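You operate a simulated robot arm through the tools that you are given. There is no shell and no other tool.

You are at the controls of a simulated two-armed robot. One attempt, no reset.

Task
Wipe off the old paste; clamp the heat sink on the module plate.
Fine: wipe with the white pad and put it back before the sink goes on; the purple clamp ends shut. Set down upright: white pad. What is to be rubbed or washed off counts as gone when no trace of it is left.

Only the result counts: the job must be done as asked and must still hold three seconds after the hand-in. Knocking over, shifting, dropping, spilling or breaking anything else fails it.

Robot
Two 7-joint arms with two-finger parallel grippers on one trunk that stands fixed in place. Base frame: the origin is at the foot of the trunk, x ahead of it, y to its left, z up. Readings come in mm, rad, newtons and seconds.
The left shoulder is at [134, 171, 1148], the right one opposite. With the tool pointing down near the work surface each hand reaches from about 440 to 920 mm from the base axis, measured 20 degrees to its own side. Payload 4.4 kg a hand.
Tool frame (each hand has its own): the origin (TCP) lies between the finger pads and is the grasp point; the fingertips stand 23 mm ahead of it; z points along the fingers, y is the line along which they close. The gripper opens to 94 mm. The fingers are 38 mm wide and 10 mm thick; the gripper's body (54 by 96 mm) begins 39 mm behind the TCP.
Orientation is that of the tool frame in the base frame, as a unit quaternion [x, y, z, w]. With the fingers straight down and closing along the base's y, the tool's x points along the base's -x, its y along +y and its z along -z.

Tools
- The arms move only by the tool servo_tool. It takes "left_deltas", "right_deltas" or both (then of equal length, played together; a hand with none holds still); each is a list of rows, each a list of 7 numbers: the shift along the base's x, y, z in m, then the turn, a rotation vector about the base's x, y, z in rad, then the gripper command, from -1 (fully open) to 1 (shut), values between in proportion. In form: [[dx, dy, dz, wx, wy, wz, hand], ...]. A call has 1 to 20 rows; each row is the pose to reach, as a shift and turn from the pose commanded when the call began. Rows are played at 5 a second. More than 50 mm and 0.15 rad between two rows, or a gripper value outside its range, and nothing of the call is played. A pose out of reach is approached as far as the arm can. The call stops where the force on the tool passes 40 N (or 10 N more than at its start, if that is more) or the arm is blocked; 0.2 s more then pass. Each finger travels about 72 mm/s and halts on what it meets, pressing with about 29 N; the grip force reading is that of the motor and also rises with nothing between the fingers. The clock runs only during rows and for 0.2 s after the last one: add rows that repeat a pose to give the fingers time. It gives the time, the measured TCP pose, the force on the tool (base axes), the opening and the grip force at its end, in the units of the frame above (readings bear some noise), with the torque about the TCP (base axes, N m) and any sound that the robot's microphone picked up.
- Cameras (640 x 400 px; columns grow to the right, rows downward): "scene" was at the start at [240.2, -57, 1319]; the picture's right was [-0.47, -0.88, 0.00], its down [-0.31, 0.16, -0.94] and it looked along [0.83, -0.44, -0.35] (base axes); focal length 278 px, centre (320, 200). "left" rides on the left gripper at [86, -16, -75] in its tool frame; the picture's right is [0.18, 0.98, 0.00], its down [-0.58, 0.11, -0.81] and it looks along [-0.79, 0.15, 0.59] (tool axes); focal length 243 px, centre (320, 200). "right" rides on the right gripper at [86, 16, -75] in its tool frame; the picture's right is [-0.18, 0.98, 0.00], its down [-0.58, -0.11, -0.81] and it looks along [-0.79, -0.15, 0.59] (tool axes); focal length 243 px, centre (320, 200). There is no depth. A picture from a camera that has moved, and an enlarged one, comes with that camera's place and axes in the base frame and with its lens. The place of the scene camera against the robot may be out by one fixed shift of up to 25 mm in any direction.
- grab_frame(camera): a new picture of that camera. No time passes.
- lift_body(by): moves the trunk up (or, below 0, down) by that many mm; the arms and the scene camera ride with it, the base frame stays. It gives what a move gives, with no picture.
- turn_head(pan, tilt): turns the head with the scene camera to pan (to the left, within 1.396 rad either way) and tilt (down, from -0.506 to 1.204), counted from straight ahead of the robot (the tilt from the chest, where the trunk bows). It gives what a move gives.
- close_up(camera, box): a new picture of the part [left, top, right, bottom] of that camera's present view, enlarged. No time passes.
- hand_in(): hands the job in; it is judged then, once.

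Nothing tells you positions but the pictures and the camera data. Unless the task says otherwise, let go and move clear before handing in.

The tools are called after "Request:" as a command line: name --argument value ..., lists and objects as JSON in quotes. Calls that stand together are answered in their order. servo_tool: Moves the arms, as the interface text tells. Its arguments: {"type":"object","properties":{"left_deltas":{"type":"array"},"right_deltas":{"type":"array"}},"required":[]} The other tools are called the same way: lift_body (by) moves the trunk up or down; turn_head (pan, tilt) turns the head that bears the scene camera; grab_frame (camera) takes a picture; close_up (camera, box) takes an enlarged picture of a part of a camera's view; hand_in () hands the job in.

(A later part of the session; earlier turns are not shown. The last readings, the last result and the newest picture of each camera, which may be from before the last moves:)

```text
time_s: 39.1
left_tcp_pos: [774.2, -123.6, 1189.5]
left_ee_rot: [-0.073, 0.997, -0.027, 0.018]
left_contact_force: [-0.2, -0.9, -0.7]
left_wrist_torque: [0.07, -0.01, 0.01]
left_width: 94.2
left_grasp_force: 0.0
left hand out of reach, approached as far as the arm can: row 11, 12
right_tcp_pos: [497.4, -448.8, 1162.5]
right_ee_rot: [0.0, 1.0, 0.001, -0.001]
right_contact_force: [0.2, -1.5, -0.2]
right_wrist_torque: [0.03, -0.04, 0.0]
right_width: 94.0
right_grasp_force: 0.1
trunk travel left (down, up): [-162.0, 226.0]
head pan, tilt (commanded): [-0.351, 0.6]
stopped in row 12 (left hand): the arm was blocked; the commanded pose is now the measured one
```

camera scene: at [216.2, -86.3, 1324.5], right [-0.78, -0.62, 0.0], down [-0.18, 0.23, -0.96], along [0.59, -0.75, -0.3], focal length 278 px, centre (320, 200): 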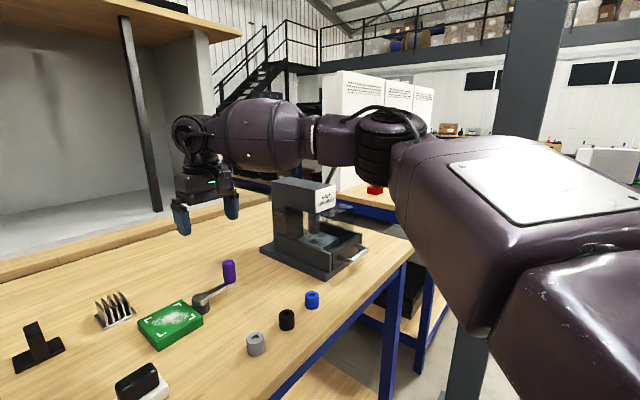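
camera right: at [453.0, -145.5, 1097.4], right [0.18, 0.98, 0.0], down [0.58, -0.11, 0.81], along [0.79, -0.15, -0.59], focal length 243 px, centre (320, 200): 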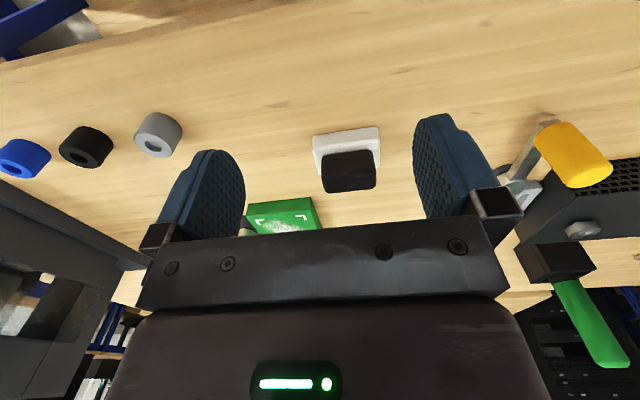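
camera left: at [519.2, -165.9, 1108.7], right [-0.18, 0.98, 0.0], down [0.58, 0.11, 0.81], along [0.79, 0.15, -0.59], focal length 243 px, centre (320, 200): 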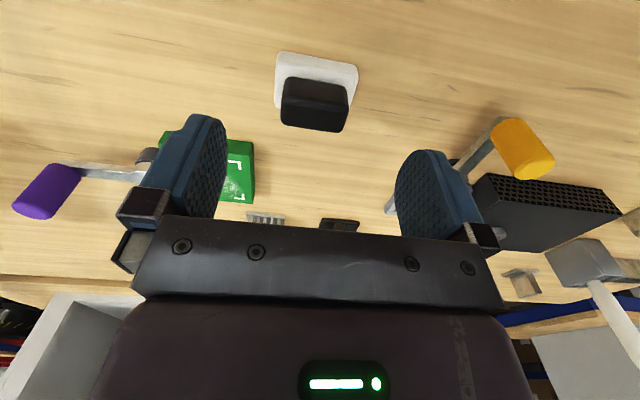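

The left arm stopped as "blocked" partway. I'll look at what it may be touching before doing anything else.

Request:
grab_frame --camera "scene"

Request:
grab_frame --camera "right"

Request:
grab_frame --camera "left"

```text
taken
camera scene: at [239.8, -47.0, 1297.3], right [-0.34, -0.94, 0.0], down [-0.53, 0.2, -0.82], along [0.78, -0.28, -0.57], focal length 278 px, centre (320, 200)
```

scene: 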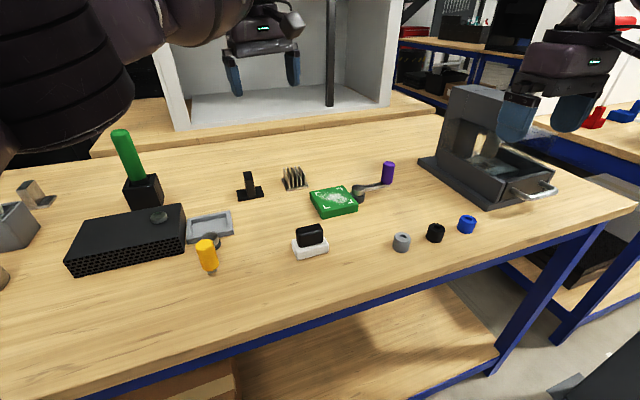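

```text
taken
camera right: at [410.9, -432.3, 1239.0], right [0.18, 0.98, 0.0], down [0.58, -0.11, 0.81], along [0.79, -0.15, -0.59], focal length 243 px, centre (320, 200)
```

right: 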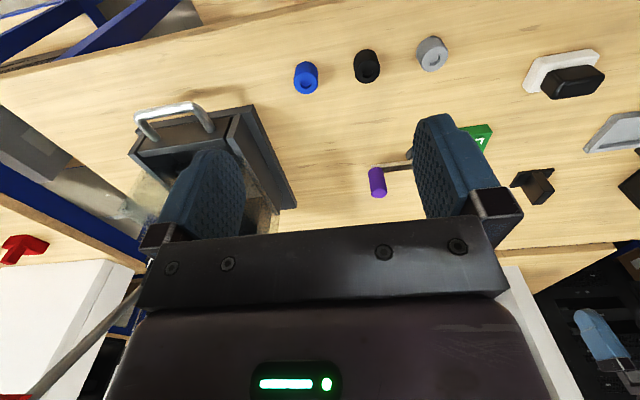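

```text
taken
camera left: at [689.4, -148.1, 1263.6], right [-0.33, 0.94, -0.06], down [0.53, 0.24, 0.82], along [0.78, 0.23, -0.57], focal length 243 px, centre (320, 200)
```

left: 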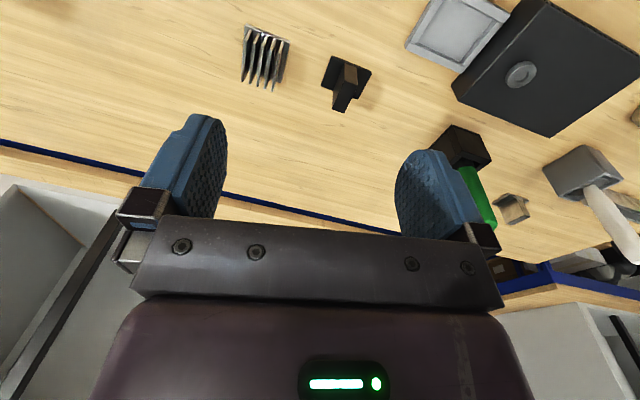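

The left arm simply reached full stretch (it's straight at this height), nothing is disturbed. I'll bring it back to the left with its orientation corrected, then raise the trunk to explore reach safely far above the table.

Request:
servo_tool --left_deltas '[[-0.03, 0.02, 0.0, 0.027, 0.018, -0.073, -1], [-0.06, 0.05, 0.0, 0.054, 0.036, -0.146, -1], [-0.09, 0.085, 0.01, 0.054, 0.036, -0.146, -1], [-0.12, 0.12, 0.02, 0.054, 0.036, -0.146, -1], [-0.14, 0.16, 0.03, 0.054, 0.036, -0.146, -1], [-0.16, 0.2, 0.04, 0.054, 0.036, -0.146, -1], [-0.17, 0.24, 0.04, 0.054, 0.036, -0.146, -1], [-0.17, 0.28, 0.04, 0.054, 0.036, -0.146, -1], [-0.17, 0.32, 0.04, 0.054, 0.036, -0.146, -1], [-0.17, 0.36, 0.04, 0.054, 0.036, -0.146, -1], [-0.17, 0.36, 0.04, 0.054, 0.036, -0.146, -1]]'

Request:
lift_body --by 200

```text
time_s: 41.5
left_tcp_pos: [597.8, 232.1, 1228.0]
left_ee_rot: [0.005, 1.0, -0.001, -0.002]
left_contact_force: [0.7, 0.2, 0.3]
left_wrist_torque: [0.02, -0.01, -0.01]
left_width: 94.2
left_grasp_force: 0.0
right_tcp_pos: [498.8, -445.3, 1163.3]
right_ee_rot: [0.0, 1.0, 0.0, 0.0]
right_contact_force: [0.6, -0.1, 0.1]
right_wrist_torque: [0.03, -0.01, -0.03]
right_width: 94.1
right_grasp_force: 0.1
trunk travel left (down, up): [-162.0, 226.0]
head pan, tilt (commanded): [-0.351, 0.6]
```

```text
time_s: 43.7
left_tcp_pos: [600.3, 232.6, 1429.1]
left_ee_rot: [0.004, 1.0, -0.001, -0.002]
left_contact_force: [0.2, -0.3, 0.8]
left_wrist_torque: [-0.01, 0.02, 0.01]
left_width: 94.0
left_grasp_force: 0.0
right_tcp_pos: [497.7, -445.3, 1362.8]
right_ee_rot: [0.0, 1.0, 0.0, 0.0]
right_contact_force: [0.3, 0.3, 0.6]
right_wrist_torque: [-0.06, 0.02, 0.01]
right_width: 94.0
right_grasp_force: 0.0
trunk travel left (down, up): [-362.0, 26.0]
head pan, tilt (commanded): [-0.351, 0.6]
```

With the trunk up, everything is far below the hands. I'll stretch the right arm out to the right at this height and sweep inward at long radius to learn its true limits.

Request:
servo_tool --right_deltas '[[0.031, -0.026, -0.004, 0, 0, 0, -1], [0.062, -0.052, -0.008, 0, 0, 0, -1], [0.093, -0.078, -0.012, 0, 0, 0, -1], [0.125, -0.105, -0.016, 0, 0, 0, -1], [0.156, -0.131, -0.02, 0, 0, 0, -1], [0.18, -0.15, -0.023, 0, 0, 0, -1], [0.2, -0.13, -0.023, 0, 0, 0, -1], [0.22, -0.103, -0.023, 0, 0, 0, -1], [0.24, -0.076, -0.023, 0, 0, 0, -1], [0.258, -0.039, -0.023, 0, 0, 0, -1], [0.276, -0.002, -0.023, 0, 0, 0, -1], [0.292, 0.035, -0.023, 0, 0, 0, -1], [0.292, 0.035, -0.023, 0, 0, 0, -1]]'

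```text
time_s: 46.5
left_tcp_pos: [601.2, 232.6, 1430.0]
left_ee_rot: [0.005, 1.0, 0.0, -0.002]
left_contact_force: [-0.4, -0.3, -0.4]
left_wrist_torque: [0.0, 0.0, -0.05]
left_width: 94.5
left_grasp_force: 0.0
right_tcp_pos: [619.0, -443.4, 1349.6]
right_ee_rot: [-0.001, 1.0, -0.001, 0.0]
right_contact_force: [-0.5, 0.3, -0.1]
right_wrist_torque: [0.0, 0.0, 0.03]
right_width: 93.9
right_grasp_force: 0.0
right hand out of reach, approached as far as the arm can: row 3, 4, 5, 6, 7, 8, 9, 10, 11, 12, 13
trunk travel left (down, up): [-362.0, 26.0]
head pan, tilt (commanded): [-0.351, 0.6]
```

Even this is limited well short of full stretch, which suggests a joint other than the shoulder pan is at its limit. Let me look at the right arm's posture.

Request:
turn_head --pan -1.0 --tilt 0.2

Request:
grab_frame --camera "scene"

Request:
turn_head --pan 0.8 --tilt 0.2

Request:
grab_frame --camera "scene"

```text
time_s: 47.5
left_tcp_pos: [600.3, 231.7, 1429.5]
left_ee_rot: [0.005, 1.0, -0.001, -0.001]
left_contact_force: [0.5, -0.6, 0.2]
left_wrist_torque: [0.01, -0.01, 0.01]
left_width: 93.9
left_grasp_force: 0.1
right_tcp_pos: [618.0, -443.1, 1349.9]
right_ee_rot: [0.0, 1.0, 0.001, 0.0]
right_contact_force: [0.0, -0.2, 0.2]
right_wrist_torque: [0.05, 0.0, -0.01]
right_width: 93.9
right_grasp_force: 0.0
trunk travel left (down, up): [-362.0, 26.0]
head pan, tilt (commanded): [-1.0, 0.201]
```

```text
taken
camera scene: at [98.5, -92.1, 1546.5], right [-0.84, -0.54, 0.0], down [-0.11, 0.17, -0.98], along [0.53, -0.82, -0.2], focal length 278 px, centre (320, 200)
```

scene: 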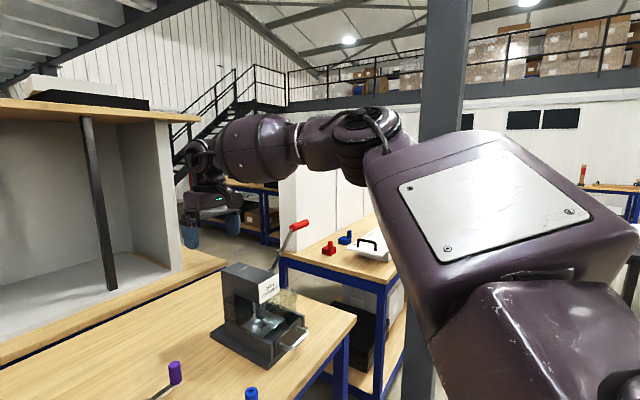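

```text
time_s: 49.3
left_tcp_pos: [599.9, 231.2, 1429.8]
left_ee_rot: [0.006, 1.0, 0.0, -0.001]
left_contact_force: [0.7, 0.1, 0.3]
left_wrist_torque: [0.06, -0.01, 0.01]
left_width: 94.0
left_grasp_force: 0.2
right_tcp_pos: [618.1, -442.3, 1350.0]
right_ee_rot: [0.0, 1.0, 0.0, 0.001]
right_contact_force: [0.1, -0.8, 0.2]
right_wrist_torque: [-0.01, 0.02, 0.01]
right_width: 94.2
right_grasp_force: 0.2
trunk travel left (down, up): [-362.0, 26.0]
head pan, tilt (commanded): [0.799, 0.201]
```

```text
taken
camera scene: at [113.2, 53.1, 1546.5], right [0.72, -0.7, 0.0], down [-0.14, -0.14, -0.98], along [0.68, 0.7, -0.2], focal length 278 px, centre (320, 200)
```

scene: 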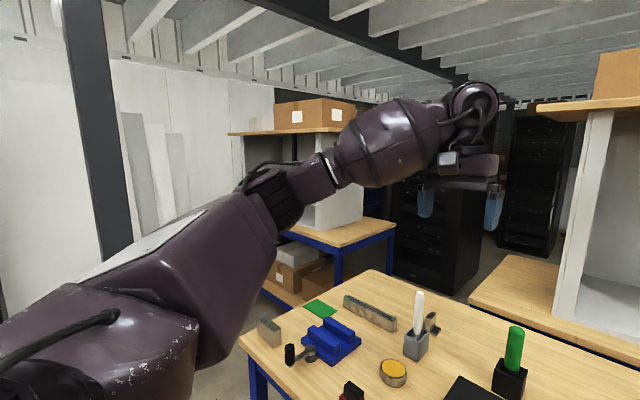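

Key finding: the head (and so the shoulders) moved ~110 mm back when the trunk rose, so lowering the trunk should bring the shoulders forward and extend reach over the table. I'll lower the trunk below its start height and check how the camera shifts.

Request:
lift_body --by -200

Request:
turn_head --pan -0.35 --tilt 0.7

Request:
lift_body --by -80

Request:
grab_frame --camera "scene"

```text
time_s: 51.5
left_tcp_pos: [599.9, 232.4, 1230.6]
left_ee_rot: [0.006, 1.0, -0.001, 0.0]
left_contact_force: [-0.3, 0.1, 0.3]
left_wrist_torque: [-0.05, 0.0, 0.01]
left_width: 94.0
left_grasp_force: 0.0
right_tcp_pos: [614.8, -448.9, 1151.9]
right_ee_rot: [-0.001, 1.0, 0.0, 0.001]
right_contact_force: [-0.2, 0.4, 0.2]
right_wrist_torque: [-0.01, -0.04, 0.0]
right_width: 94.1
right_grasp_force: 0.1
trunk travel left (down, up): [-162.0, 226.0]
head pan, tilt (commanded): [0.799, 0.201]
```

```text
time_s: 52.9
left_tcp_pos: [600.4, 233.1, 1228.5]
left_ee_rot: [0.005, 1.0, -0.001, -0.002]
left_contact_force: [0.5, -0.1, -0.2]
left_wrist_torque: [-0.01, -0.04, 0.03]
left_width: 94.3
left_grasp_force: 0.0
right_tcp_pos: [616.8, -448.8, 1150.4]
right_ee_rot: [0.001, 1.0, 0.0, 0.0]
right_contact_force: [-0.2, -0.6, 0.1]
right_wrist_torque: [-0.02, 0.02, -0.02]
right_width: 93.9
right_grasp_force: 0.1
trunk travel left (down, up): [-162.0, 226.0]
head pan, tilt (commanded): [-0.351, 0.7]
```

```text
time_s: 54.0
left_tcp_pos: [598.3, 233.5, 1153.1]
left_ee_rot: [0.005, 1.0, -0.001, 0.001]
left_contact_force: [0.3, 0.4, 0.0]
left_wrist_torque: [0.05, -0.05, -0.01]
left_width: 94.3
left_grasp_force: 0.0
right_tcp_pos: [615.9, -449.3, 1072.9]
right_ee_rot: [0.0, 1.0, -0.001, 0.002]
right_contact_force: [0.1, 0.7, 0.3]
right_wrist_torque: [-0.02, 0.0, 0.0]
right_width: 94.0
right_grasp_force: 0.1
trunk travel left (down, up): [-82.0, 306.0]
head pan, tilt (commanded): [-0.351, 0.7]
```

```text
taken
camera scene: at [316.7, -42.6, 1191.3], right [-0.34, -0.94, 0.0], down [-0.6, 0.22, -0.77], along [0.72, -0.26, -0.64], focal length 278 px, centre (320, 200)
```

scene: 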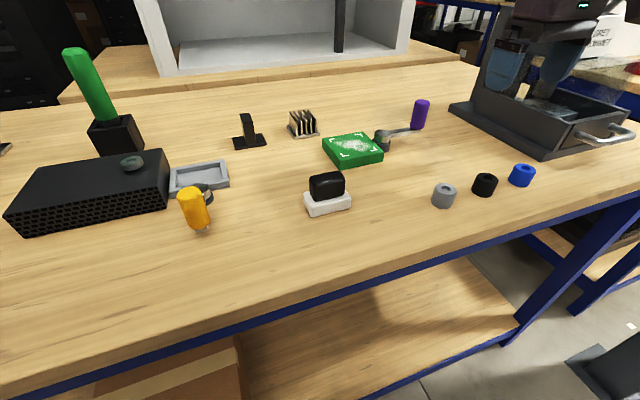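

Lowering by 80 mm moved the head (and shoulders) ~79 mm forward. Now I'll test the right arm over the plate again at a safe height.

Request:
servo_tool --right_deltas '[[0.023, 0.033, 0.0, 0, 0, 0, -1], [0.046, 0.066, 0.0, 0, 0, 0, -1], [0.07, 0.099, 0.0, 0, 0, 0, -1], [0.093, 0.132, 0.0, 0, 0, 0, -1], [0.117, 0.165, 0.0, 0, 0, 0, -1], [0.14, 0.198, 0.0, 0, 0, 0, -1], [0.14, 0.198, 0.0, 0, 0, 0, -1]]'

```text
time_s: 55.6
left_tcp_pos: [598.6, 232.8, 1150.6]
left_ee_rot: [0.006, 1.0, -0.001, 0.0]
left_contact_force: [-0.7, 0.9, -0.5]
left_wrist_torque: [0.0, 0.01, -0.01]
left_width: 93.8
left_grasp_force: 0.0
right_tcp_pos: [754.0, -253.5, 1071.2]
right_ee_rot: [0.0, 1.0, -0.001, 0.001]
right_contact_force: [-0.3, -0.3, 0.7]
right_wrist_torque: [0.03, -0.03, -0.02]
right_width: 93.9
right_grasp_force: 0.1
trunk travel left (down, up): [-82.0, 306.0]
head pan, tilt (commanded): [-0.351, 0.7]
```

The right hand now reaches over the plate. I'll test toward the sink.

Request:
servo_tool --right_deltas '[[0.04, 0.02, 0.0, 0, 0, 0, -1], [0.08, 0.04, 0.0, 0, 0, 0, -1], [0.12, 0.06, 0.0, 0, 0, 0, -1], [0.12, 0.06, 0.0, 0, 0, 0, -1]]'

```text
time_s: 56.6
left_tcp_pos: [600.6, 231.8, 1149.9]
left_ee_rot: [0.005, 1.0, 0.001, -0.001]
left_contact_force: [0.2, -0.4, -0.1]
left_wrist_torque: [-0.01, 0.01, 0.02]
left_width: 94.1
left_grasp_force: 0.1
right_tcp_pos: [764.2, -248.5, 1070.0]
right_ee_rot: [0.0, 1.0, 0.0, 0.0]
right_contact_force: [0.0, 0.1, 0.6]
right_wrist_torque: [-0.01, -0.02, 0.0]
right_width: 94.0
right_grasp_force: 0.1
right hand out of reach, approached as far as the arm can: row 1, 2, 3, 4
trunk travel left (down, up): [-82.0, 306.0]
head pan, tilt (commanded): [-0.351, 0.7]
```

The sink lies beyond the right arm but should be within the left arm's reach with the trunk low, so the left arm will do pad and sink and the right arm the clamp lever. I'll park the right hand, bring the left over the pad high up, and lower the trunk a bit more.

Request:
servo_tool --right_deltas '[[-0.028, -0.028, 0.004, 0, 0, 0, -1], [-0.056, -0.056, 0.008, 0, 0, 0, -1], [-0.084, -0.084, 0.012, 0, 0, 0, -1], [-0.112, -0.112, 0.016, 0, 0, 0, -1], [-0.14, -0.14, 0.02, 0, 0, 0, -1], [-0.168, -0.168, 0.024, 0, 0, 0, -1], [-0.196, -0.196, 0.028, 0, 0, 0, -1], [-0.22, -0.222, 0.03, 0, 0, 0, -1], [-0.22, -0.222, 0.03, 0, 0, 0, -1], [-0.22, -0.222, 0.03, 0, 0, 0, -1], [-0.22, -0.222, 0.03, 0, 0, 0, -1]]' --left_deltas '[[0.003, -0.038, -0.002, 0, 0, 0.005, -1], [0.006, -0.076, -0.004, 0, 0, 0.01, -1], [0.009, -0.114, -0.006, 0, 0, 0.01, -1], [0.012, -0.152, -0.008, 0, 0, 0.01, -1], [0.015, -0.19, -0.01, 0, 0, 0.01, -1], [0.018, -0.228, -0.012, 0, 0, 0.01, -1], [0.021, -0.266, -0.015, 0, 0, 0.01, -1], [0.024, -0.304, -0.02, 0, 0, 0.01, -1], [0.027, -0.342, -0.025, 0, 0, 0.01, -1], [0.03, -0.383, -0.03, 0, 0, 0.01, -1], [0.03, -0.383, -0.03, 0, 0, 0.01, -1]]'

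Request:
lift_body --by -35

Request:
grab_frame --camera "scene"

Request:
grab_frame --camera "left"

```text
time_s: 59.0
left_tcp_pos: [629.7, -152.7, 1121.7]
left_ee_rot: [0.0, 1.0, -0.001, -0.001]
left_contact_force: [-0.2, 0.3, 0.6]
left_wrist_torque: [0.03, -0.04, -0.02]
left_width: 93.8
left_grasp_force: 0.0
right_tcp_pos: [551.7, -472.7, 1100.4]
right_ee_rot: [0.0, 1.0, -0.001, 0.0]
right_contact_force: [-0.2, 1.3, 0.6]
right_wrist_torque: [0.01, 0.01, -0.04]
right_width: 94.3
right_grasp_force: 0.1
trunk travel left (down, up): [-82.0, 306.0]
head pan, tilt (commanded): [-0.351, 0.7]
```

```text
time_s: 59.8
left_tcp_pos: [630.0, -151.4, 1087.0]
left_ee_rot: [0.0, 1.0, -0.001, 0.001]
left_contact_force: [-0.2, 0.5, 0.5]
left_wrist_torque: [-0.01, -0.03, 0.02]
left_width: 94.1
left_grasp_force: 0.0
right_tcp_pos: [546.8, -471.7, 1068.1]
right_ee_rot: [0.001, 1.0, 0.0, 0.002]
right_contact_force: [-0.6, 0.5, 0.5]
right_wrist_torque: [0.02, -0.01, -0.01]
right_width: 94.0
right_grasp_force: 0.0
trunk travel left (down, up): [-47.0, 341.0]
head pan, tilt (commanded): [-0.351, 0.7]
```

```text
taken
camera scene: at [347.1, -42.9, 1147.0], right [-0.34, -0.94, 0.0], down [-0.6, 0.22, -0.77], along [0.72, -0.26, -0.64], focal length 278 px, centre (320, 200)
```

scene: 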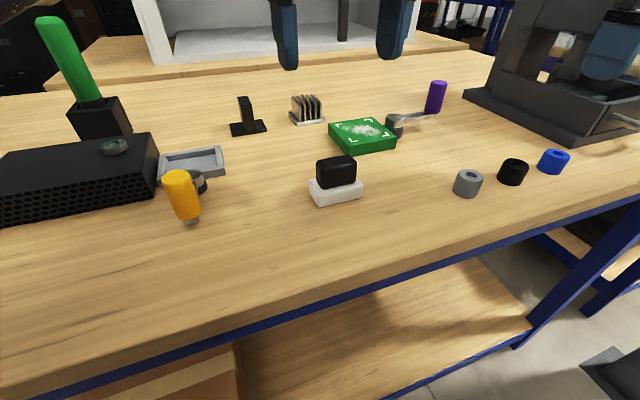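

```text
taken
camera left: at [543.5, -166.9, 1161.6], right [-0.18, 0.98, 0.0], down [0.58, 0.11, 0.81], along [0.79, 0.15, -0.59], focal length 243 px, centre (320, 200)
```

left: 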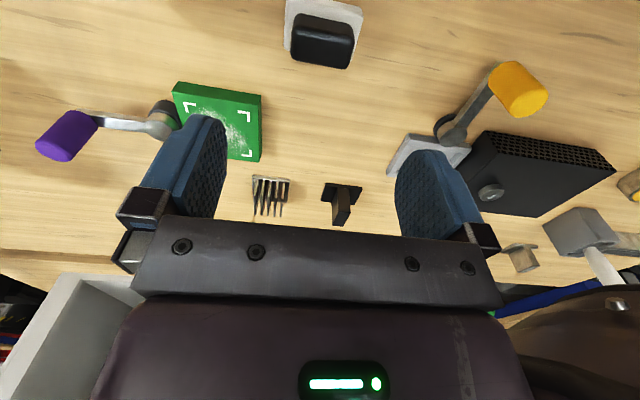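

The left hand is right above the pad. I'll descend to just above the handle and check alignment.

Request:
servo_tool --left_deltas '[[0.0, 0.0, -0.035, 0, 0, 0, -1], [0.0, 0.001, -0.07, 0, 0, 0, -1], [0.0, 0.001, -0.1, 0, 0, 0, -1], [0.0, 0.001, -0.1, 0, 0, 0, -1]]'

Request:
grab_frame --camera "left"

Request:
grab_frame --camera "scene"

```text
time_s: 60.8
left_tcp_pos: [630.7, -148.0, 983.0]
left_ee_rot: [0.0, 1.0, -0.001, -0.001]
left_contact_force: [-0.1, -0.8, 0.4]
left_wrist_torque: [0.0, 0.01, 0.0]
left_width: 93.9
left_grasp_force: 0.0
right_tcp_pos: [549.1, -470.6, 1067.0]
right_ee_rot: [-0.001, 1.0, -0.001, 0.0]
right_contact_force: [-0.9, -0.1, -0.7]
right_wrist_torque: [-0.02, -0.02, 0.03]
right_width: 94.0
right_grasp_force: 0.0
trunk travel left (down, up): [-47.0, 341.0]
head pan, tilt (commanded): [-0.351, 0.7]
```

```text
taken
camera left: at [545.6, -164.7, 1057.3], right [-0.18, 0.98, 0.0], down [0.58, 0.11, 0.81], along [0.79, 0.15, -0.59], focal length 243 px, centre (320, 200)
```

left: 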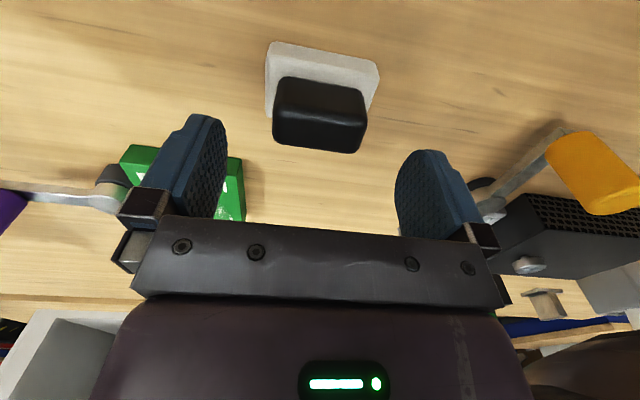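

```text
taken
camera scene: at [348.4, -42.7, 1146.3], right [-0.34, -0.94, 0.0], down [-0.6, 0.22, -0.77], along [0.72, -0.26, -0.64], focal length 278 px, centre (320, 200)
```

scene: 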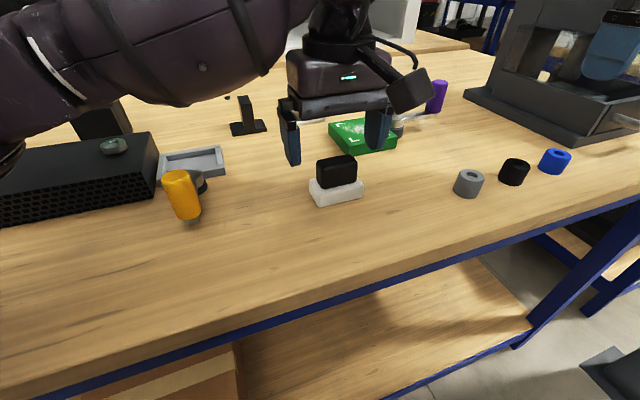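

The fingers straddle the handle well centred. I'll descend to grip height (fingertips a few mm above the white slab) and then close.

Request:
servo_tool --left_deltas '[[0.0, -0.001, -0.02, 0, 0, 0, -1], [0.0, -0.001, -0.037, 0, 0, 0, -1], [0.0, -0.001, -0.037, 0, 0, 0, -1]]'

Request:
close_up --camera "scene" --box '[260, 120, 420, 220]'

```text
time_s: 61.6
left_tcp_pos: [631.2, -148.8, 946.1]
left_ee_rot: [0.0, 1.0, 0.0, -0.001]
left_contact_force: [0.5, 0.2, -0.3]
left_wrist_torque: [-0.03, 0.03, 0.03]
left_width: 94.3
left_grasp_force: 0.1
right_tcp_pos: [550.3, -470.9, 1066.0]
right_ee_rot: [0.0, 1.0, -0.001, 0.0]
right_contact_force: [0.1, 0.6, -0.1]
right_wrist_torque: [0.02, 0.03, 0.02]
right_width: 94.0
right_grasp_force: 0.1
trunk travel left (down, up): [-47.0, 341.0]
head pan, tilt (commanded): [-0.351, 0.7]
```

```text
4.00 times, centred on (340, 170) of scene
camera zoom: at [348.6, -42.8, 1146.2], right [-0.34, -0.94, 0.0], down [-0.6, 0.22, -0.77], along [0.72, -0.26, -0.64], focal length 1114 px, centre (240, 320)
```

zoom: 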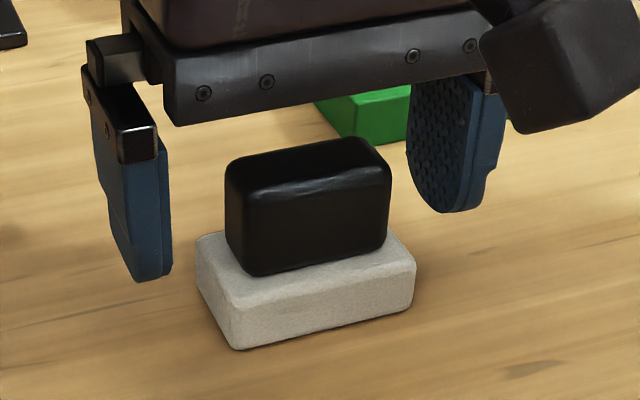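

Alignment looks good. Closing the left gripper on the handle.

Request:
servo_tool --left_deltas '[[0.0, 0.0, 0.0, 0, 0, 0, 0.2], [0.0, 0.0, 0.0, 0, 0, 0, 1], [0.0, 0.0, 0.0, 0, 0, 0, 1], [0.0, 0.0, 0.0, 0, 0, 0, 1]]'

Request:
close_up --camera "scene" --box '[260, 120, 420, 220]'

```text
time_s: 62.6
left_tcp_pos: [631.3, -149.4, 947.0]
left_ee_rot: [0.0, 1.0, 0.0, -0.001]
left_contact_force: [-0.3, 0.8, 0.2]
left_wrist_torque: [0.01, -0.01, 0.06]
left_width: 49.5
left_grasp_force: 28.9
right_tcp_pos: [549.9, -471.2, 1065.8]
right_ee_rot: [0.0, 1.0, -0.001, 0.0]
right_contact_force: [0.2, 0.6, 0.0]
right_wrist_torque: [-0.04, 0.0, 0.0]
right_width: 94.0
right_grasp_force: 0.2
trunk travel left (down, up): [-47.0, 341.0]
head pan, tilt (commanded): [-0.351, 0.7]
```

```text
4.00 times, centred on (340, 170) of scene
camera zoom: at [348.8, -42.8, 1146.0], right [-0.34, -0.94, 0.0], down [-0.6, 0.22, -0.76], along [0.72, -0.26, -0.64], focal length 1114 px, centre (240, 320)
```

zoom: 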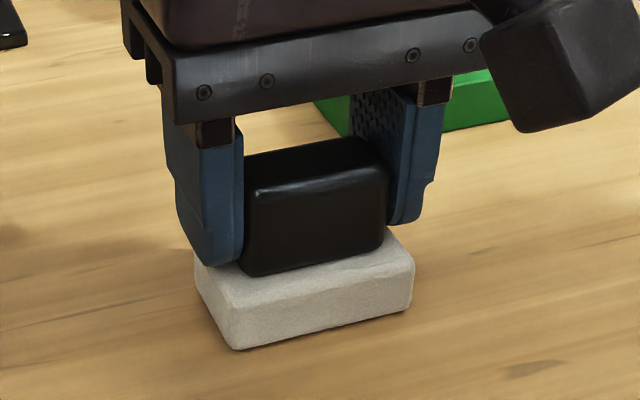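

The pad is gripped (49.5 mm). I'll lift it and carry it over to the plate, staying above the clamp post.

Request:
servo_tool --left_deltas '[[0.0, 0.0, 0.025, 0, 0, 0, 1], [0.0, 0.0, 0.05, 0, 0, 0, 1], [0.03, -0.025, 0.06, 0, 0, 0, 1], [0.06, -0.05, 0.06, 0, 0, 0, 1], [0.09, -0.075, 0.06, 0, 0, 0, 1], [0.116, -0.101, 0.06, 0, 0, 0, 1], [0.116, -0.101, 0.06, 0, 0, 0, 1]]'

Request:
grab_frame --camera "left"

Request:
grab_frame --camera "scene"

```text
time_s: 64.4
left_tcp_pos: [796.3, -199.3, 1014.9]
left_ee_rot: [-0.05, 0.999, -0.001, 0.007]
left_contact_force: [-0.2, 0.0, 0.7]
left_wrist_torque: [-0.01, 0.02, -0.01]
left_width: 49.8
left_grasp_force: 29.1
right_tcp_pos: [550.4, -471.0, 1066.5]
right_ee_rot: [0.0, 1.0, -0.001, -0.001]
right_contact_force: [-0.4, 0.2, 0.6]
right_wrist_torque: [0.0, 0.04, -0.01]
right_width: 94.0
right_grasp_force: 0.1
trunk travel left (down, up): [-47.0, 341.0]
head pan, tilt (commanded): [-0.351, 0.7]
stopped in row 7 (left hand): the arm was blocked; the commanded pose is now the measured one
```

```text
taken
camera left: at [712.9, -224.6, 1089.2], right [-0.28, 0.96, -0.01], down [0.56, 0.17, 0.81], along [0.78, 0.23, -0.58], focal length 243 px, centre (320, 200)
```

left: 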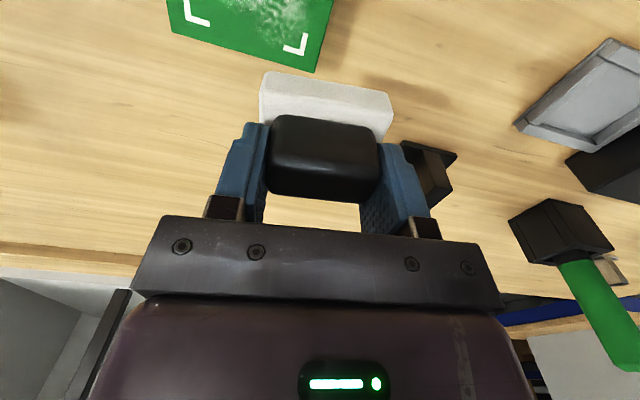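

```text
taken
camera scene: at [349.4, -41.9, 1145.8], right [-0.34, -0.94, 0.0], down [-0.61, 0.22, -0.76], along [0.72, -0.26, -0.64], focal length 278 px, centre (320, 200)
```

scene: 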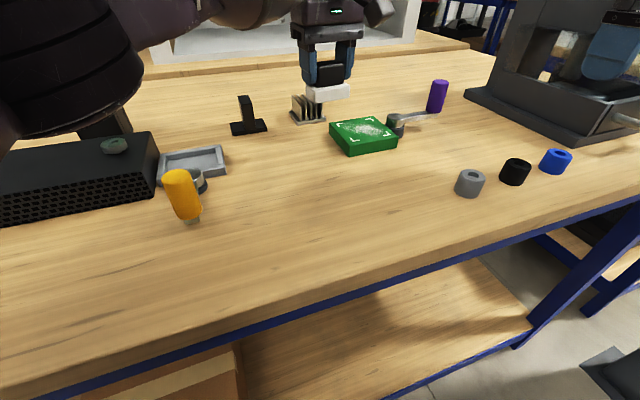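

The left arm got physically blocked: the whole arm is short by about 0.1 rad of shoulder pan. The pad is still held and nothing is touched. I'll look at the left shoulder and elbow to see what is blocking.

Request:
turn_head --pan 0.6 --tilt 0.6

Request:
grab_frame --camera "scene"

Request:
turn_head --pan 1.3 --tilt 0.6

Request:
grab_frame --camera "scene"

```text
time_s: 65.6
left_tcp_pos: [795.1, -201.3, 1016.3]
left_ee_rot: [-0.048, 0.999, -0.002, 0.006]
left_contact_force: [0.2, 0.0, -0.5]
left_wrist_torque: [-0.03, 0.03, 0.0]
left_width: 49.2
left_grasp_force: 29.2
right_tcp_pos: [549.5, -470.4, 1066.3]
right_ee_rot: [0.0, 1.0, 0.001, 0.0]
right_contact_force: [0.7, -0.4, -0.7]
right_wrist_torque: [0.0, -0.02, -0.01]
right_width: 93.8
right_grasp_force: 0.0
trunk travel left (down, up): [-47.0, 341.0]
head pan, tilt (commanded): [0.6, 0.6]
```

```text
taken
camera scene: at [342.0, 36.2, 1154.6], right [0.56, -0.83, 0.0], down [-0.47, -0.32, -0.83], along [0.68, 0.47, -0.56], focal length 278 px, centre (320, 200)
```

scene: 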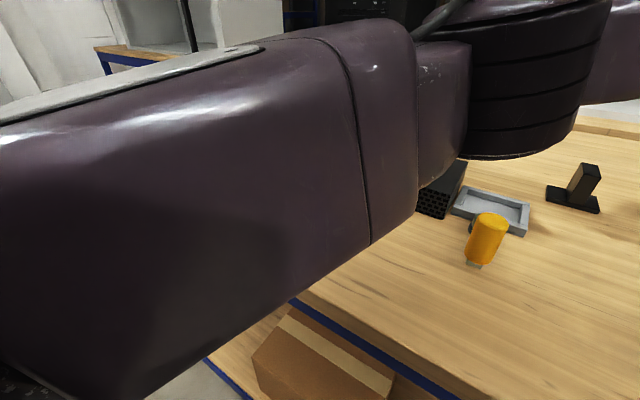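

```text
time_s: 66.7
left_tcp_pos: [796.7, -202.2, 1015.8]
left_ee_rot: [-0.049, 0.999, -0.001, 0.007]
left_contact_force: [0.2, -0.4, 0.2]
left_wrist_torque: [-0.01, -0.01, 0.05]
left_width: 49.2
left_grasp_force: 29.4
right_tcp_pos: [549.7, -470.8, 1066.6]
right_ee_rot: [0.0, 1.0, 0.0, 0.0]
right_contact_force: [0.5, -0.6, 0.1]
right_wrist_torque: [-0.01, 0.02, 0.01]
right_width: 94.1
right_grasp_force: 0.0
trunk travel left (down, up): [-47.0, 341.0]
head pan, tilt (commanded): [1.3, 0.6]
```

```text
taken
camera scene: at [292.8, 71.5, 1154.6], right [0.96, -0.27, 0.0], down [-0.15, -0.54, -0.83], along [0.22, 0.79, -0.56], focal length 278 px, centre (320, 200)
```

scene: 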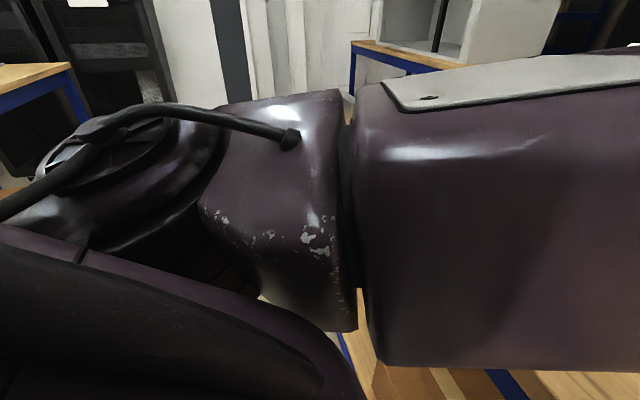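

The left upper arm is tight against the robot's own chest at this inward angle; nothing on the table is touched. I'll back the left hand off with orientation restored, lower the trunk further (shoulders forward relax this angle), and retry in free air.

Request:
servo_tool --left_deltas '[[-0.03, 0.01, 0.01, 0.001, 0.007, -0.049, 1], [-0.065, 0.02, 0.02, 0.002, 0.014, -0.098, 1], [-0.1, 0.025, 0.035, 0.002, 0.014, -0.098, 1], [-0.13, 0.025, 0.045, 0.002, 0.014, -0.098, 1], [-0.13, 0.025, 0.045, 0.002, 0.014, -0.098, 1]]'

Request:
lift_body --by -40

Request:
turn_head --pan -0.35 --tilt 0.7

Request:
grab_frame --camera "scene"

```text
time_s: 67.9
left_tcp_pos: [661.5, -180.3, 1058.4]
left_ee_rot: [0.005, 1.0, 0.001, -0.002]
left_contact_force: [0.1, 0.3, -1.4]
left_wrist_torque: [0.02, -0.01, 0.02]
left_width: 49.4
left_grasp_force: 29.2
right_tcp_pos: [550.5, -469.3, 1064.8]
right_ee_rot: [-0.001, 1.0, 0.0, 0.001]
right_contact_force: [0.5, 0.1, 0.4]
right_wrist_torque: [-0.01, -0.01, 0.02]
right_width: 93.8
right_grasp_force: 0.0
trunk travel left (down, up): [-47.0, 341.0]
head pan, tilt (commanded): [1.3, 0.6]
```

```text
time_s: 68.7
left_tcp_pos: [659.0, -182.2, 1019.3]
left_ee_rot: [0.005, 1.0, 0.0, -0.001]
left_contact_force: [0.0, 0.0, -0.7]
left_wrist_torque: [0.0, -0.07, -0.02]
left_width: 49.1
left_grasp_force: 28.9
right_tcp_pos: [549.4, -470.3, 1026.6]
right_ee_rot: [0.0, 1.0, 0.0, 0.001]
right_contact_force: [-0.1, -0.5, 0.4]
right_wrist_torque: [0.0, -0.02, -0.02]
right_width: 94.3
right_grasp_force: 0.1
trunk travel left (down, up): [-7.0, 381.0]
head pan, tilt (commanded): [1.3, 0.6]
```

```text
time_s: 70.4
left_tcp_pos: [660.3, -182.0, 1019.1]
left_ee_rot: [0.005, 1.0, 0.001, -0.003]
left_contact_force: [0.0, 0.8, -0.2]
left_wrist_torque: [0.0, 0.03, -0.01]
left_width: 49.2
left_grasp_force: 29.2
right_tcp_pos: [549.3, -470.0, 1025.5]
right_ee_rot: [0.0, 1.0, 0.0, -0.001]
right_contact_force: [-0.5, -0.7, 0.1]
right_wrist_torque: [0.02, -0.02, -0.02]
right_width: 93.9
right_grasp_force: 0.1
trunk travel left (down, up): [-7.0, 381.0]
head pan, tilt (commanded): [-0.351, 0.7]
```

```text
taken
camera scene: at [375.0, -42.7, 1099.2], right [-0.34, -0.94, 0.0], down [-0.6, 0.22, -0.76], along [0.72, -0.26, -0.64], focal length 278 px, centre (320, 200)
```

scene: 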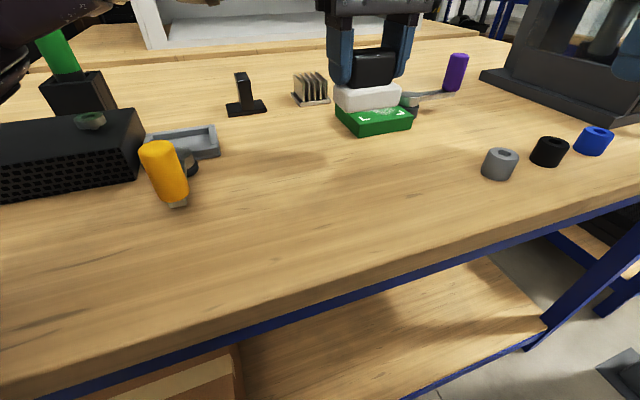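

The trunk is now near its lowest; shoulders are ~137 mm forward of the start. I'll test the left hand over the plate again, still well above everything.

Request:
servo_tool --left_deltas '[[0.03, -0.021, 0.0, 0, 0, 0.01, 1], [0.06, -0.042, 0.0, 0, 0, 0.01, 1], [0.09, -0.063, 0.0, 0, 0, 0.01, 1], [0.09, -0.063, 0.0, 0, 0, 0.01, 1], [0.09, -0.063, 0.0, 0, 0, 0.01, 1]]'

```text
time_s: 71.6
left_tcp_pos: [749.6, -246.6, 1021.9]
left_ee_rot: [0.0, 1.0, 0.001, -0.002]
left_contact_force: [0.3, 1.2, -0.7]
left_wrist_torque: [-0.02, 0.05, 0.01]
left_width: 49.0
left_grasp_force: 29.3
right_tcp_pos: [550.3, -471.5, 1025.6]
right_ee_rot: [0.0, 1.0, -0.002, -0.001]
right_contact_force: [0.0, 0.5, 0.0]
right_wrist_torque: [0.02, 0.01, 0.01]
right_width: 93.9
right_grasp_force: 0.1
trunk travel left (down, up): [-7.0, 381.0]
head pan, tilt (commanded): [-0.351, 0.7]
```

It reaches with no block. I'll test the far corner of the wiping range in air too before touching down.

Request:
servo_tool --left_deltas '[[0.01, -0.004, 0.0, 0, 0, 0, 1], [0.02, -0.006, 0.0, 0, 0, 0, 1], [0.025, -0.008, 0.0, 0, 0, 0, 1], [0.025, -0.008, 0.0, 0, 0, 0, 1]]'

Request:
grab_frame --camera "left"

Request:
grab_frame --camera "scene"

```text
time_s: 72.8
left_tcp_pos: [800.9, -223.7, 1036.6]
left_ee_rot: [-0.027, 1.0, -0.008, 0.007]
left_contact_force: [-0.2, 0.9, -0.8]
left_wrist_torque: [-0.02, -0.03, -0.01]
left_width: 49.1
left_grasp_force: 28.8
right_tcp_pos: [550.4, -469.2, 1026.1]
right_ee_rot: [-0.001, 1.0, 0.0, 0.0]
right_contact_force: [-1.2, -0.2, 0.6]
right_wrist_torque: [-0.06, 0.0, -0.04]
right_width: 94.1
right_grasp_force: 0.1
trunk travel left (down, up): [-7.0, 381.0]
head pan, tilt (commanded): [-0.351, 0.7]
stopped in row 4 (left hand): the arm was blocked; the commanded pose is now the measured one
```

```text
taken
camera left: at [716.4, -243.5, 1110.5], right [-0.24, 0.97, -0.02], down [0.56, 0.15, 0.81], along [0.79, 0.18, -0.58], focal length 243 px, centre (320, 200)
```

left: 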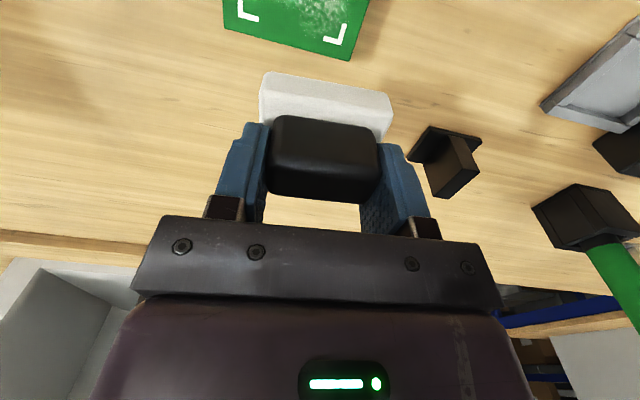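

```text
taken
camera scene: at [374.9, -42.3, 1099.3], right [-0.34, -0.94, 0.0], down [-0.6, 0.22, -0.77], along [0.72, -0.26, -0.64], focal length 278 px, centre (320, 200)
```

scene: 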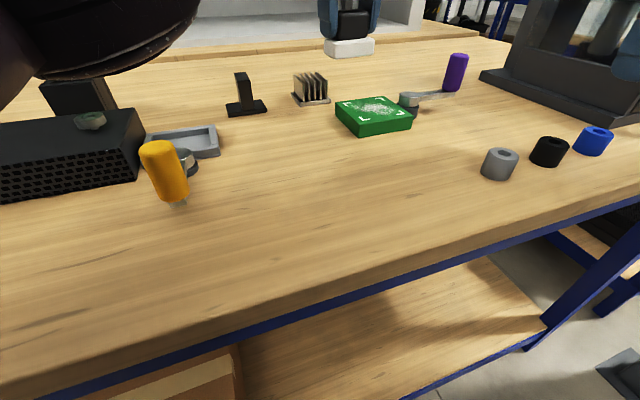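

Blocked again beyond x≈760 tool-down, so for wiping I'll regrip the pad with the hand tilted forward (about 0.4 rad), which keeps the wrist closer. First I'll carry the pad back over its original spot.

Request:
servo_tool --left_deltas '[[-0.03, 0.01, 0.0, 0.008, 0.007, -0.027, 1], [-0.065, 0.025, 0.0, 0.016, 0.014, -0.054, 1], [-0.1, 0.042, -0.01, 0.016, 0.014, -0.054, 1], [-0.135, 0.06, -0.02, 0.016, 0.014, -0.054, 1], [-0.17, 0.0735, -0.035, 0.016, 0.014, -0.054, 1], [-0.17, 0.0735, -0.05, 0.016, 0.014, -0.054, 1], [-0.17, 0.0735, -0.05, 0.016, 0.014, -0.054, 1]]'

Request:
grab_frame --camera "left"

```text
time_s: 74.4
left_tcp_pos: [631.2, -154.8, 983.8]
left_ee_rot: [0.002, 1.0, 0.002, -0.003]
left_contact_force: [0.6, 0.7, -0.8]
left_wrist_torque: [0.0, 0.0, -0.01]
left_width: 49.3
left_grasp_force: 29.1
right_tcp_pos: [550.1, -471.2, 1025.0]
right_ee_rot: [0.0, 1.0, 0.0, 0.0]
right_contact_force: [0.3, -0.4, 0.2]
right_wrist_torque: [0.0, 0.01, 0.02]
right_width: 94.0
right_grasp_force: 0.0
trunk travel left (down, up): [-7.0, 381.0]
head pan, tilt (commanded): [-0.351, 0.7]
```

```text
taken
camera left: at [546.1, -170.8, 1058.4], right [-0.18, 0.98, 0.0], down [0.59, 0.1, 0.8], along [0.79, 0.15, -0.6], focal length 243 px, centre (320, 200)
```

left: 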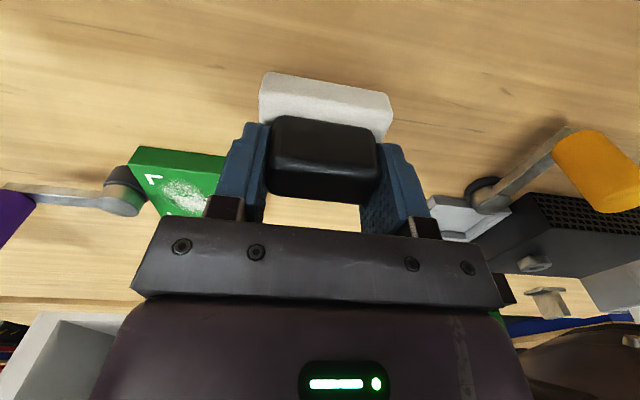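

The pad is nearly over its original place. I'll fine-align to the original grip pose and lower it to the table.

Request:
servo_tool --left_deltas '[[0.0, 0.0052, -0.01, -0.004, -0.006, 0.004, 1], [0.0, 0.0052, -0.025, -0.004, -0.006, 0.004, 1], [0.0, 0.0052, -0.034, -0.004, -0.006, 0.004, 1], [0.0, 0.0052, -0.0365, -0.004, -0.006, 0.004, 1], [0.0, 0.0052, -0.0365, -0.004, -0.006, 0.004, 1]]'

Request:
close_up --camera "scene" --box '[260, 120, 440, 232]'

```text
time_s: 75.6
left_tcp_pos: [628.1, -149.2, 946.5]
left_ee_rot: [0.0, 1.0, -0.001, 0.001]
left_contact_force: [1.6, -2.1, 3.7]
left_wrist_torque: [0.07, 0.07, -0.01]
left_width: 49.3
left_grasp_force: 28.8
right_tcp_pos: [549.1, -470.3, 1025.0]
right_ee_rot: [0.0, 1.0, -0.001, 0.0]
right_contact_force: [0.2, 0.2, -0.6]
right_wrist_torque: [0.0, 0.0, -0.03]
right_width: 94.3
right_grasp_force: 0.0
trunk travel left (down, up): [-7.0, 381.0]
head pan, tilt (commanded): [-0.351, 0.7]
```

```text
3.56 times, centred on (350, 176) of scene
camera zoom: at [374.7, -42.8, 1099.4], right [-0.34, -0.94, 0.0], down [-0.6, 0.22, -0.77], along [0.72, -0.26, -0.64], focal length 990 px, centre (213, 285)
```

zoom: 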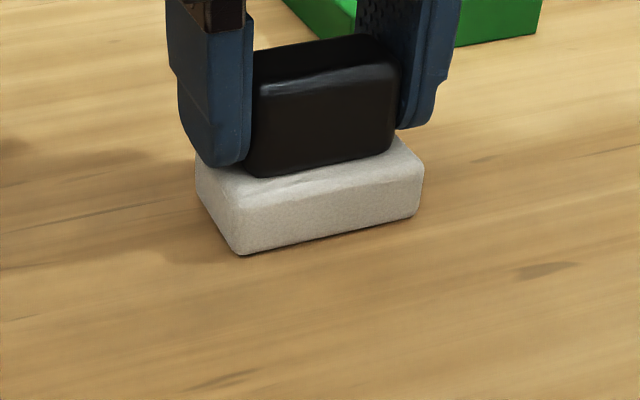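

Pad is down softly with ~4 N contact. I'll release, rise, and tilt the hand forward 0.4 rad.

Request:
servo_tool --left_deltas '[[0.0, 0.0, 0.0, 0, 0, 0, -1], [0.0, 0.0, 0.0, 0, 0, 0, -1], [0.0, 0.0, 0.0, 0, 0, 0, -1], [0.0, 0.0, 0.025, 0, 0, 0, -1], [0.0, 0.0, 0.05, 0, 0, 0, -1], [-0.002, 0.0, 0.05, 0, -0.13, 0, -1], [-0.004, 0.0, 0.05, 0, -0.26, 0, -1], [-0.0055, 0.0, 0.05, 0, -0.4, 0, -1], [-0.0055, 0.0, 0.05, 0, -0.4, 0, -1]]'

Request:
grab_frame --camera "left"

Request:
grab_frame --camera "scene"

```text
time_s: 77.6
left_tcp_pos: [622.6, -149.2, 994.5]
left_ee_rot: [0.0, 0.98, -0.001, 0.199]
left_contact_force: [-0.1, 0.3, -0.5]
left_wrist_torque: [-0.02, -0.02, -0.03]
left_width: 94.1
left_grasp_force: 0.0
right_tcp_pos: [550.1, -471.4, 1025.9]
right_ee_rot: [0.0, 1.0, 0.0, -0.001]
right_contact_force: [-0.6, -0.8, -0.4]
right_wrist_torque: [0.02, 0.0, 0.01]
right_width: 93.9
right_grasp_force: 0.1
trunk travel left (down, up): [-7.0, 381.0]
head pan, tilt (commanded): [-0.351, 0.7]
```

```text
taken
camera left: at [515.7, -165.0, 1029.8], right [-0.17, 0.98, -0.07], down [0.22, 0.11, 0.97], along [0.96, 0.15, -0.23], focal length 243 px, centre (320, 200)
```

left: 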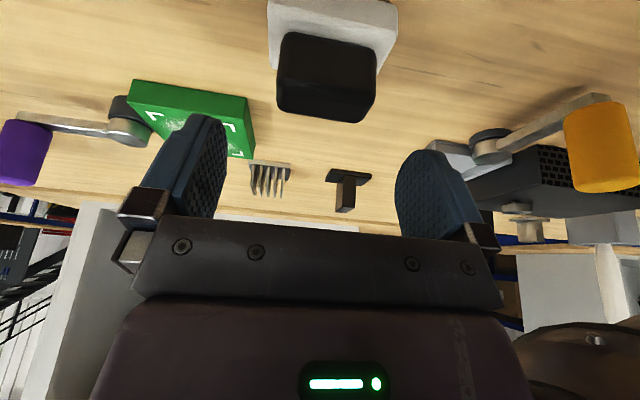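

```text
taken
camera scene: at [375.0, -42.8, 1099.2], right [-0.34, -0.94, 0.0], down [-0.6, 0.22, -0.76], along [0.72, -0.26, -0.64], focal length 278 px, centre (320, 200)
```

scene: 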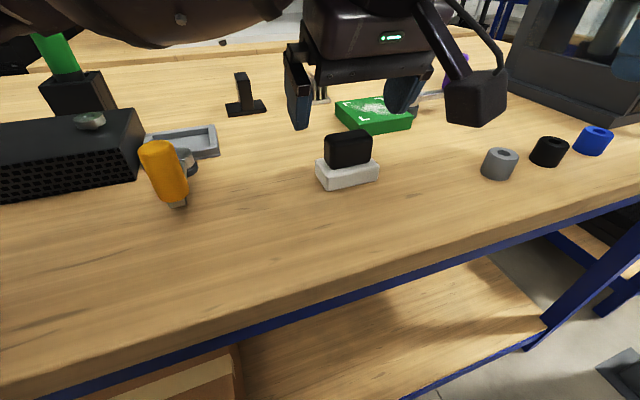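

The tilt is in place with the pad visible below. A close-up to verify handle position before descending.

Request:
close_up --camera "left" --box '[240, 0, 420, 130]'

Request:
close_up --camera "left" --box '[90, 60, 290, 185]'

```text
3.08 times, centred on (330, 65) of left
camera zoom: at [515.7, -165.0, 1029.8], right [-0.17, 0.98, -0.07], down [0.22, 0.11, 0.97], along [0.96, 0.15, -0.23], focal length 746 px, centre (289, 615)
```

zoom: 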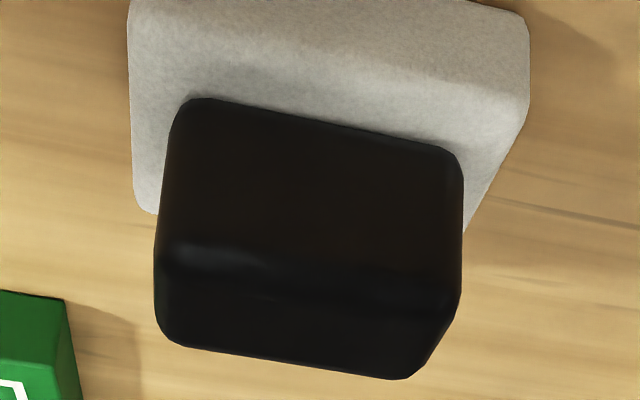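

```text
3.20 times, centred on (190, 122) of left
camera zoom: at [515.7, -165.0, 1029.8], right [-0.17, 0.98, -0.07], down [0.22, 0.11, 0.97], along [0.96, 0.15, -0.23], focal length 776 px, centre (736, 448)
```

zoom: 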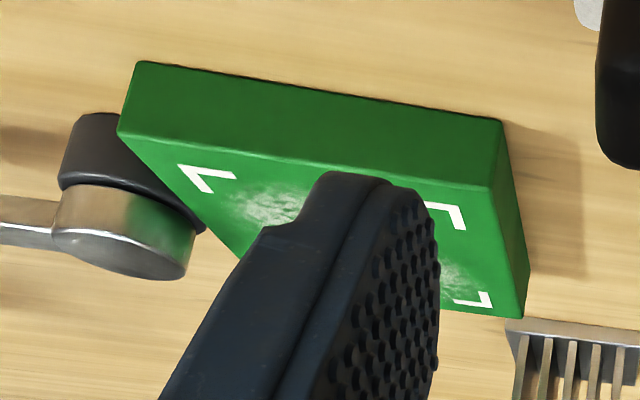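

Handle confirmed at (629,−149.5). Descending with the tilted hand and gripping.

Request:
servo_tool --left_deltas '[[0.0005, 0.0, -0.02, 0, 0, 0, -1], [0.001, 0.0, -0.04, 0, 0, 0, -1], [0.001, 0.0, -0.049, 0, 0, 0, -1], [0.001, 0.0, -0.049, 0, 0, 0, -1], [0.001, 0.0, -0.049, 0, 0, 0, 1], [0.001, 0.0, -0.049, 0, 0, 0, 1], [0.001, 0.0, -0.049, 0, 0, 0, 1], [0.001, 0.0, -0.049, 0, 0, 0, 1]]'

Request:
close_up --camera "scene" --box '[260, 90, 440, 202]'

```text
time_s: 79.4
left_tcp_pos: [623.1, -148.5, 946.6]
left_ee_rot: [0.0, 0.98, 0.001, 0.198]
left_contact_force: [1.0, -0.1, -0.8]
left_wrist_torque: [-0.03, 0.0, -0.01]
left_width: 63.8
left_grasp_force: 28.5
right_tcp_pos: [550.3, -470.4, 1025.9]
right_ee_rot: [0.0, 1.0, 0.001, -0.001]
right_contact_force: [0.8, -1.0, -0.6]
right_wrist_torque: [0.03, -0.01, 0.01]
right_width: 94.2
right_grasp_force: 0.0
trunk travel left (down, up): [-7.0, 381.0]
head pan, tilt (commanded): [-0.351, 0.7]
```

```text
3.56 times, centred on (350, 146) of scene
camera zoom: at [375.0, -42.8, 1099.2], right [-0.34, -0.94, 0.0], down [-0.6, 0.22, -0.76], along [0.72, -0.26, -0.64], focal length 990 px, centre (213, 392)
```

zoom: 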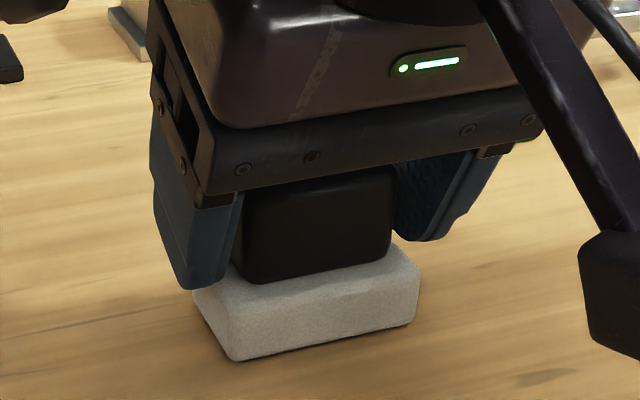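

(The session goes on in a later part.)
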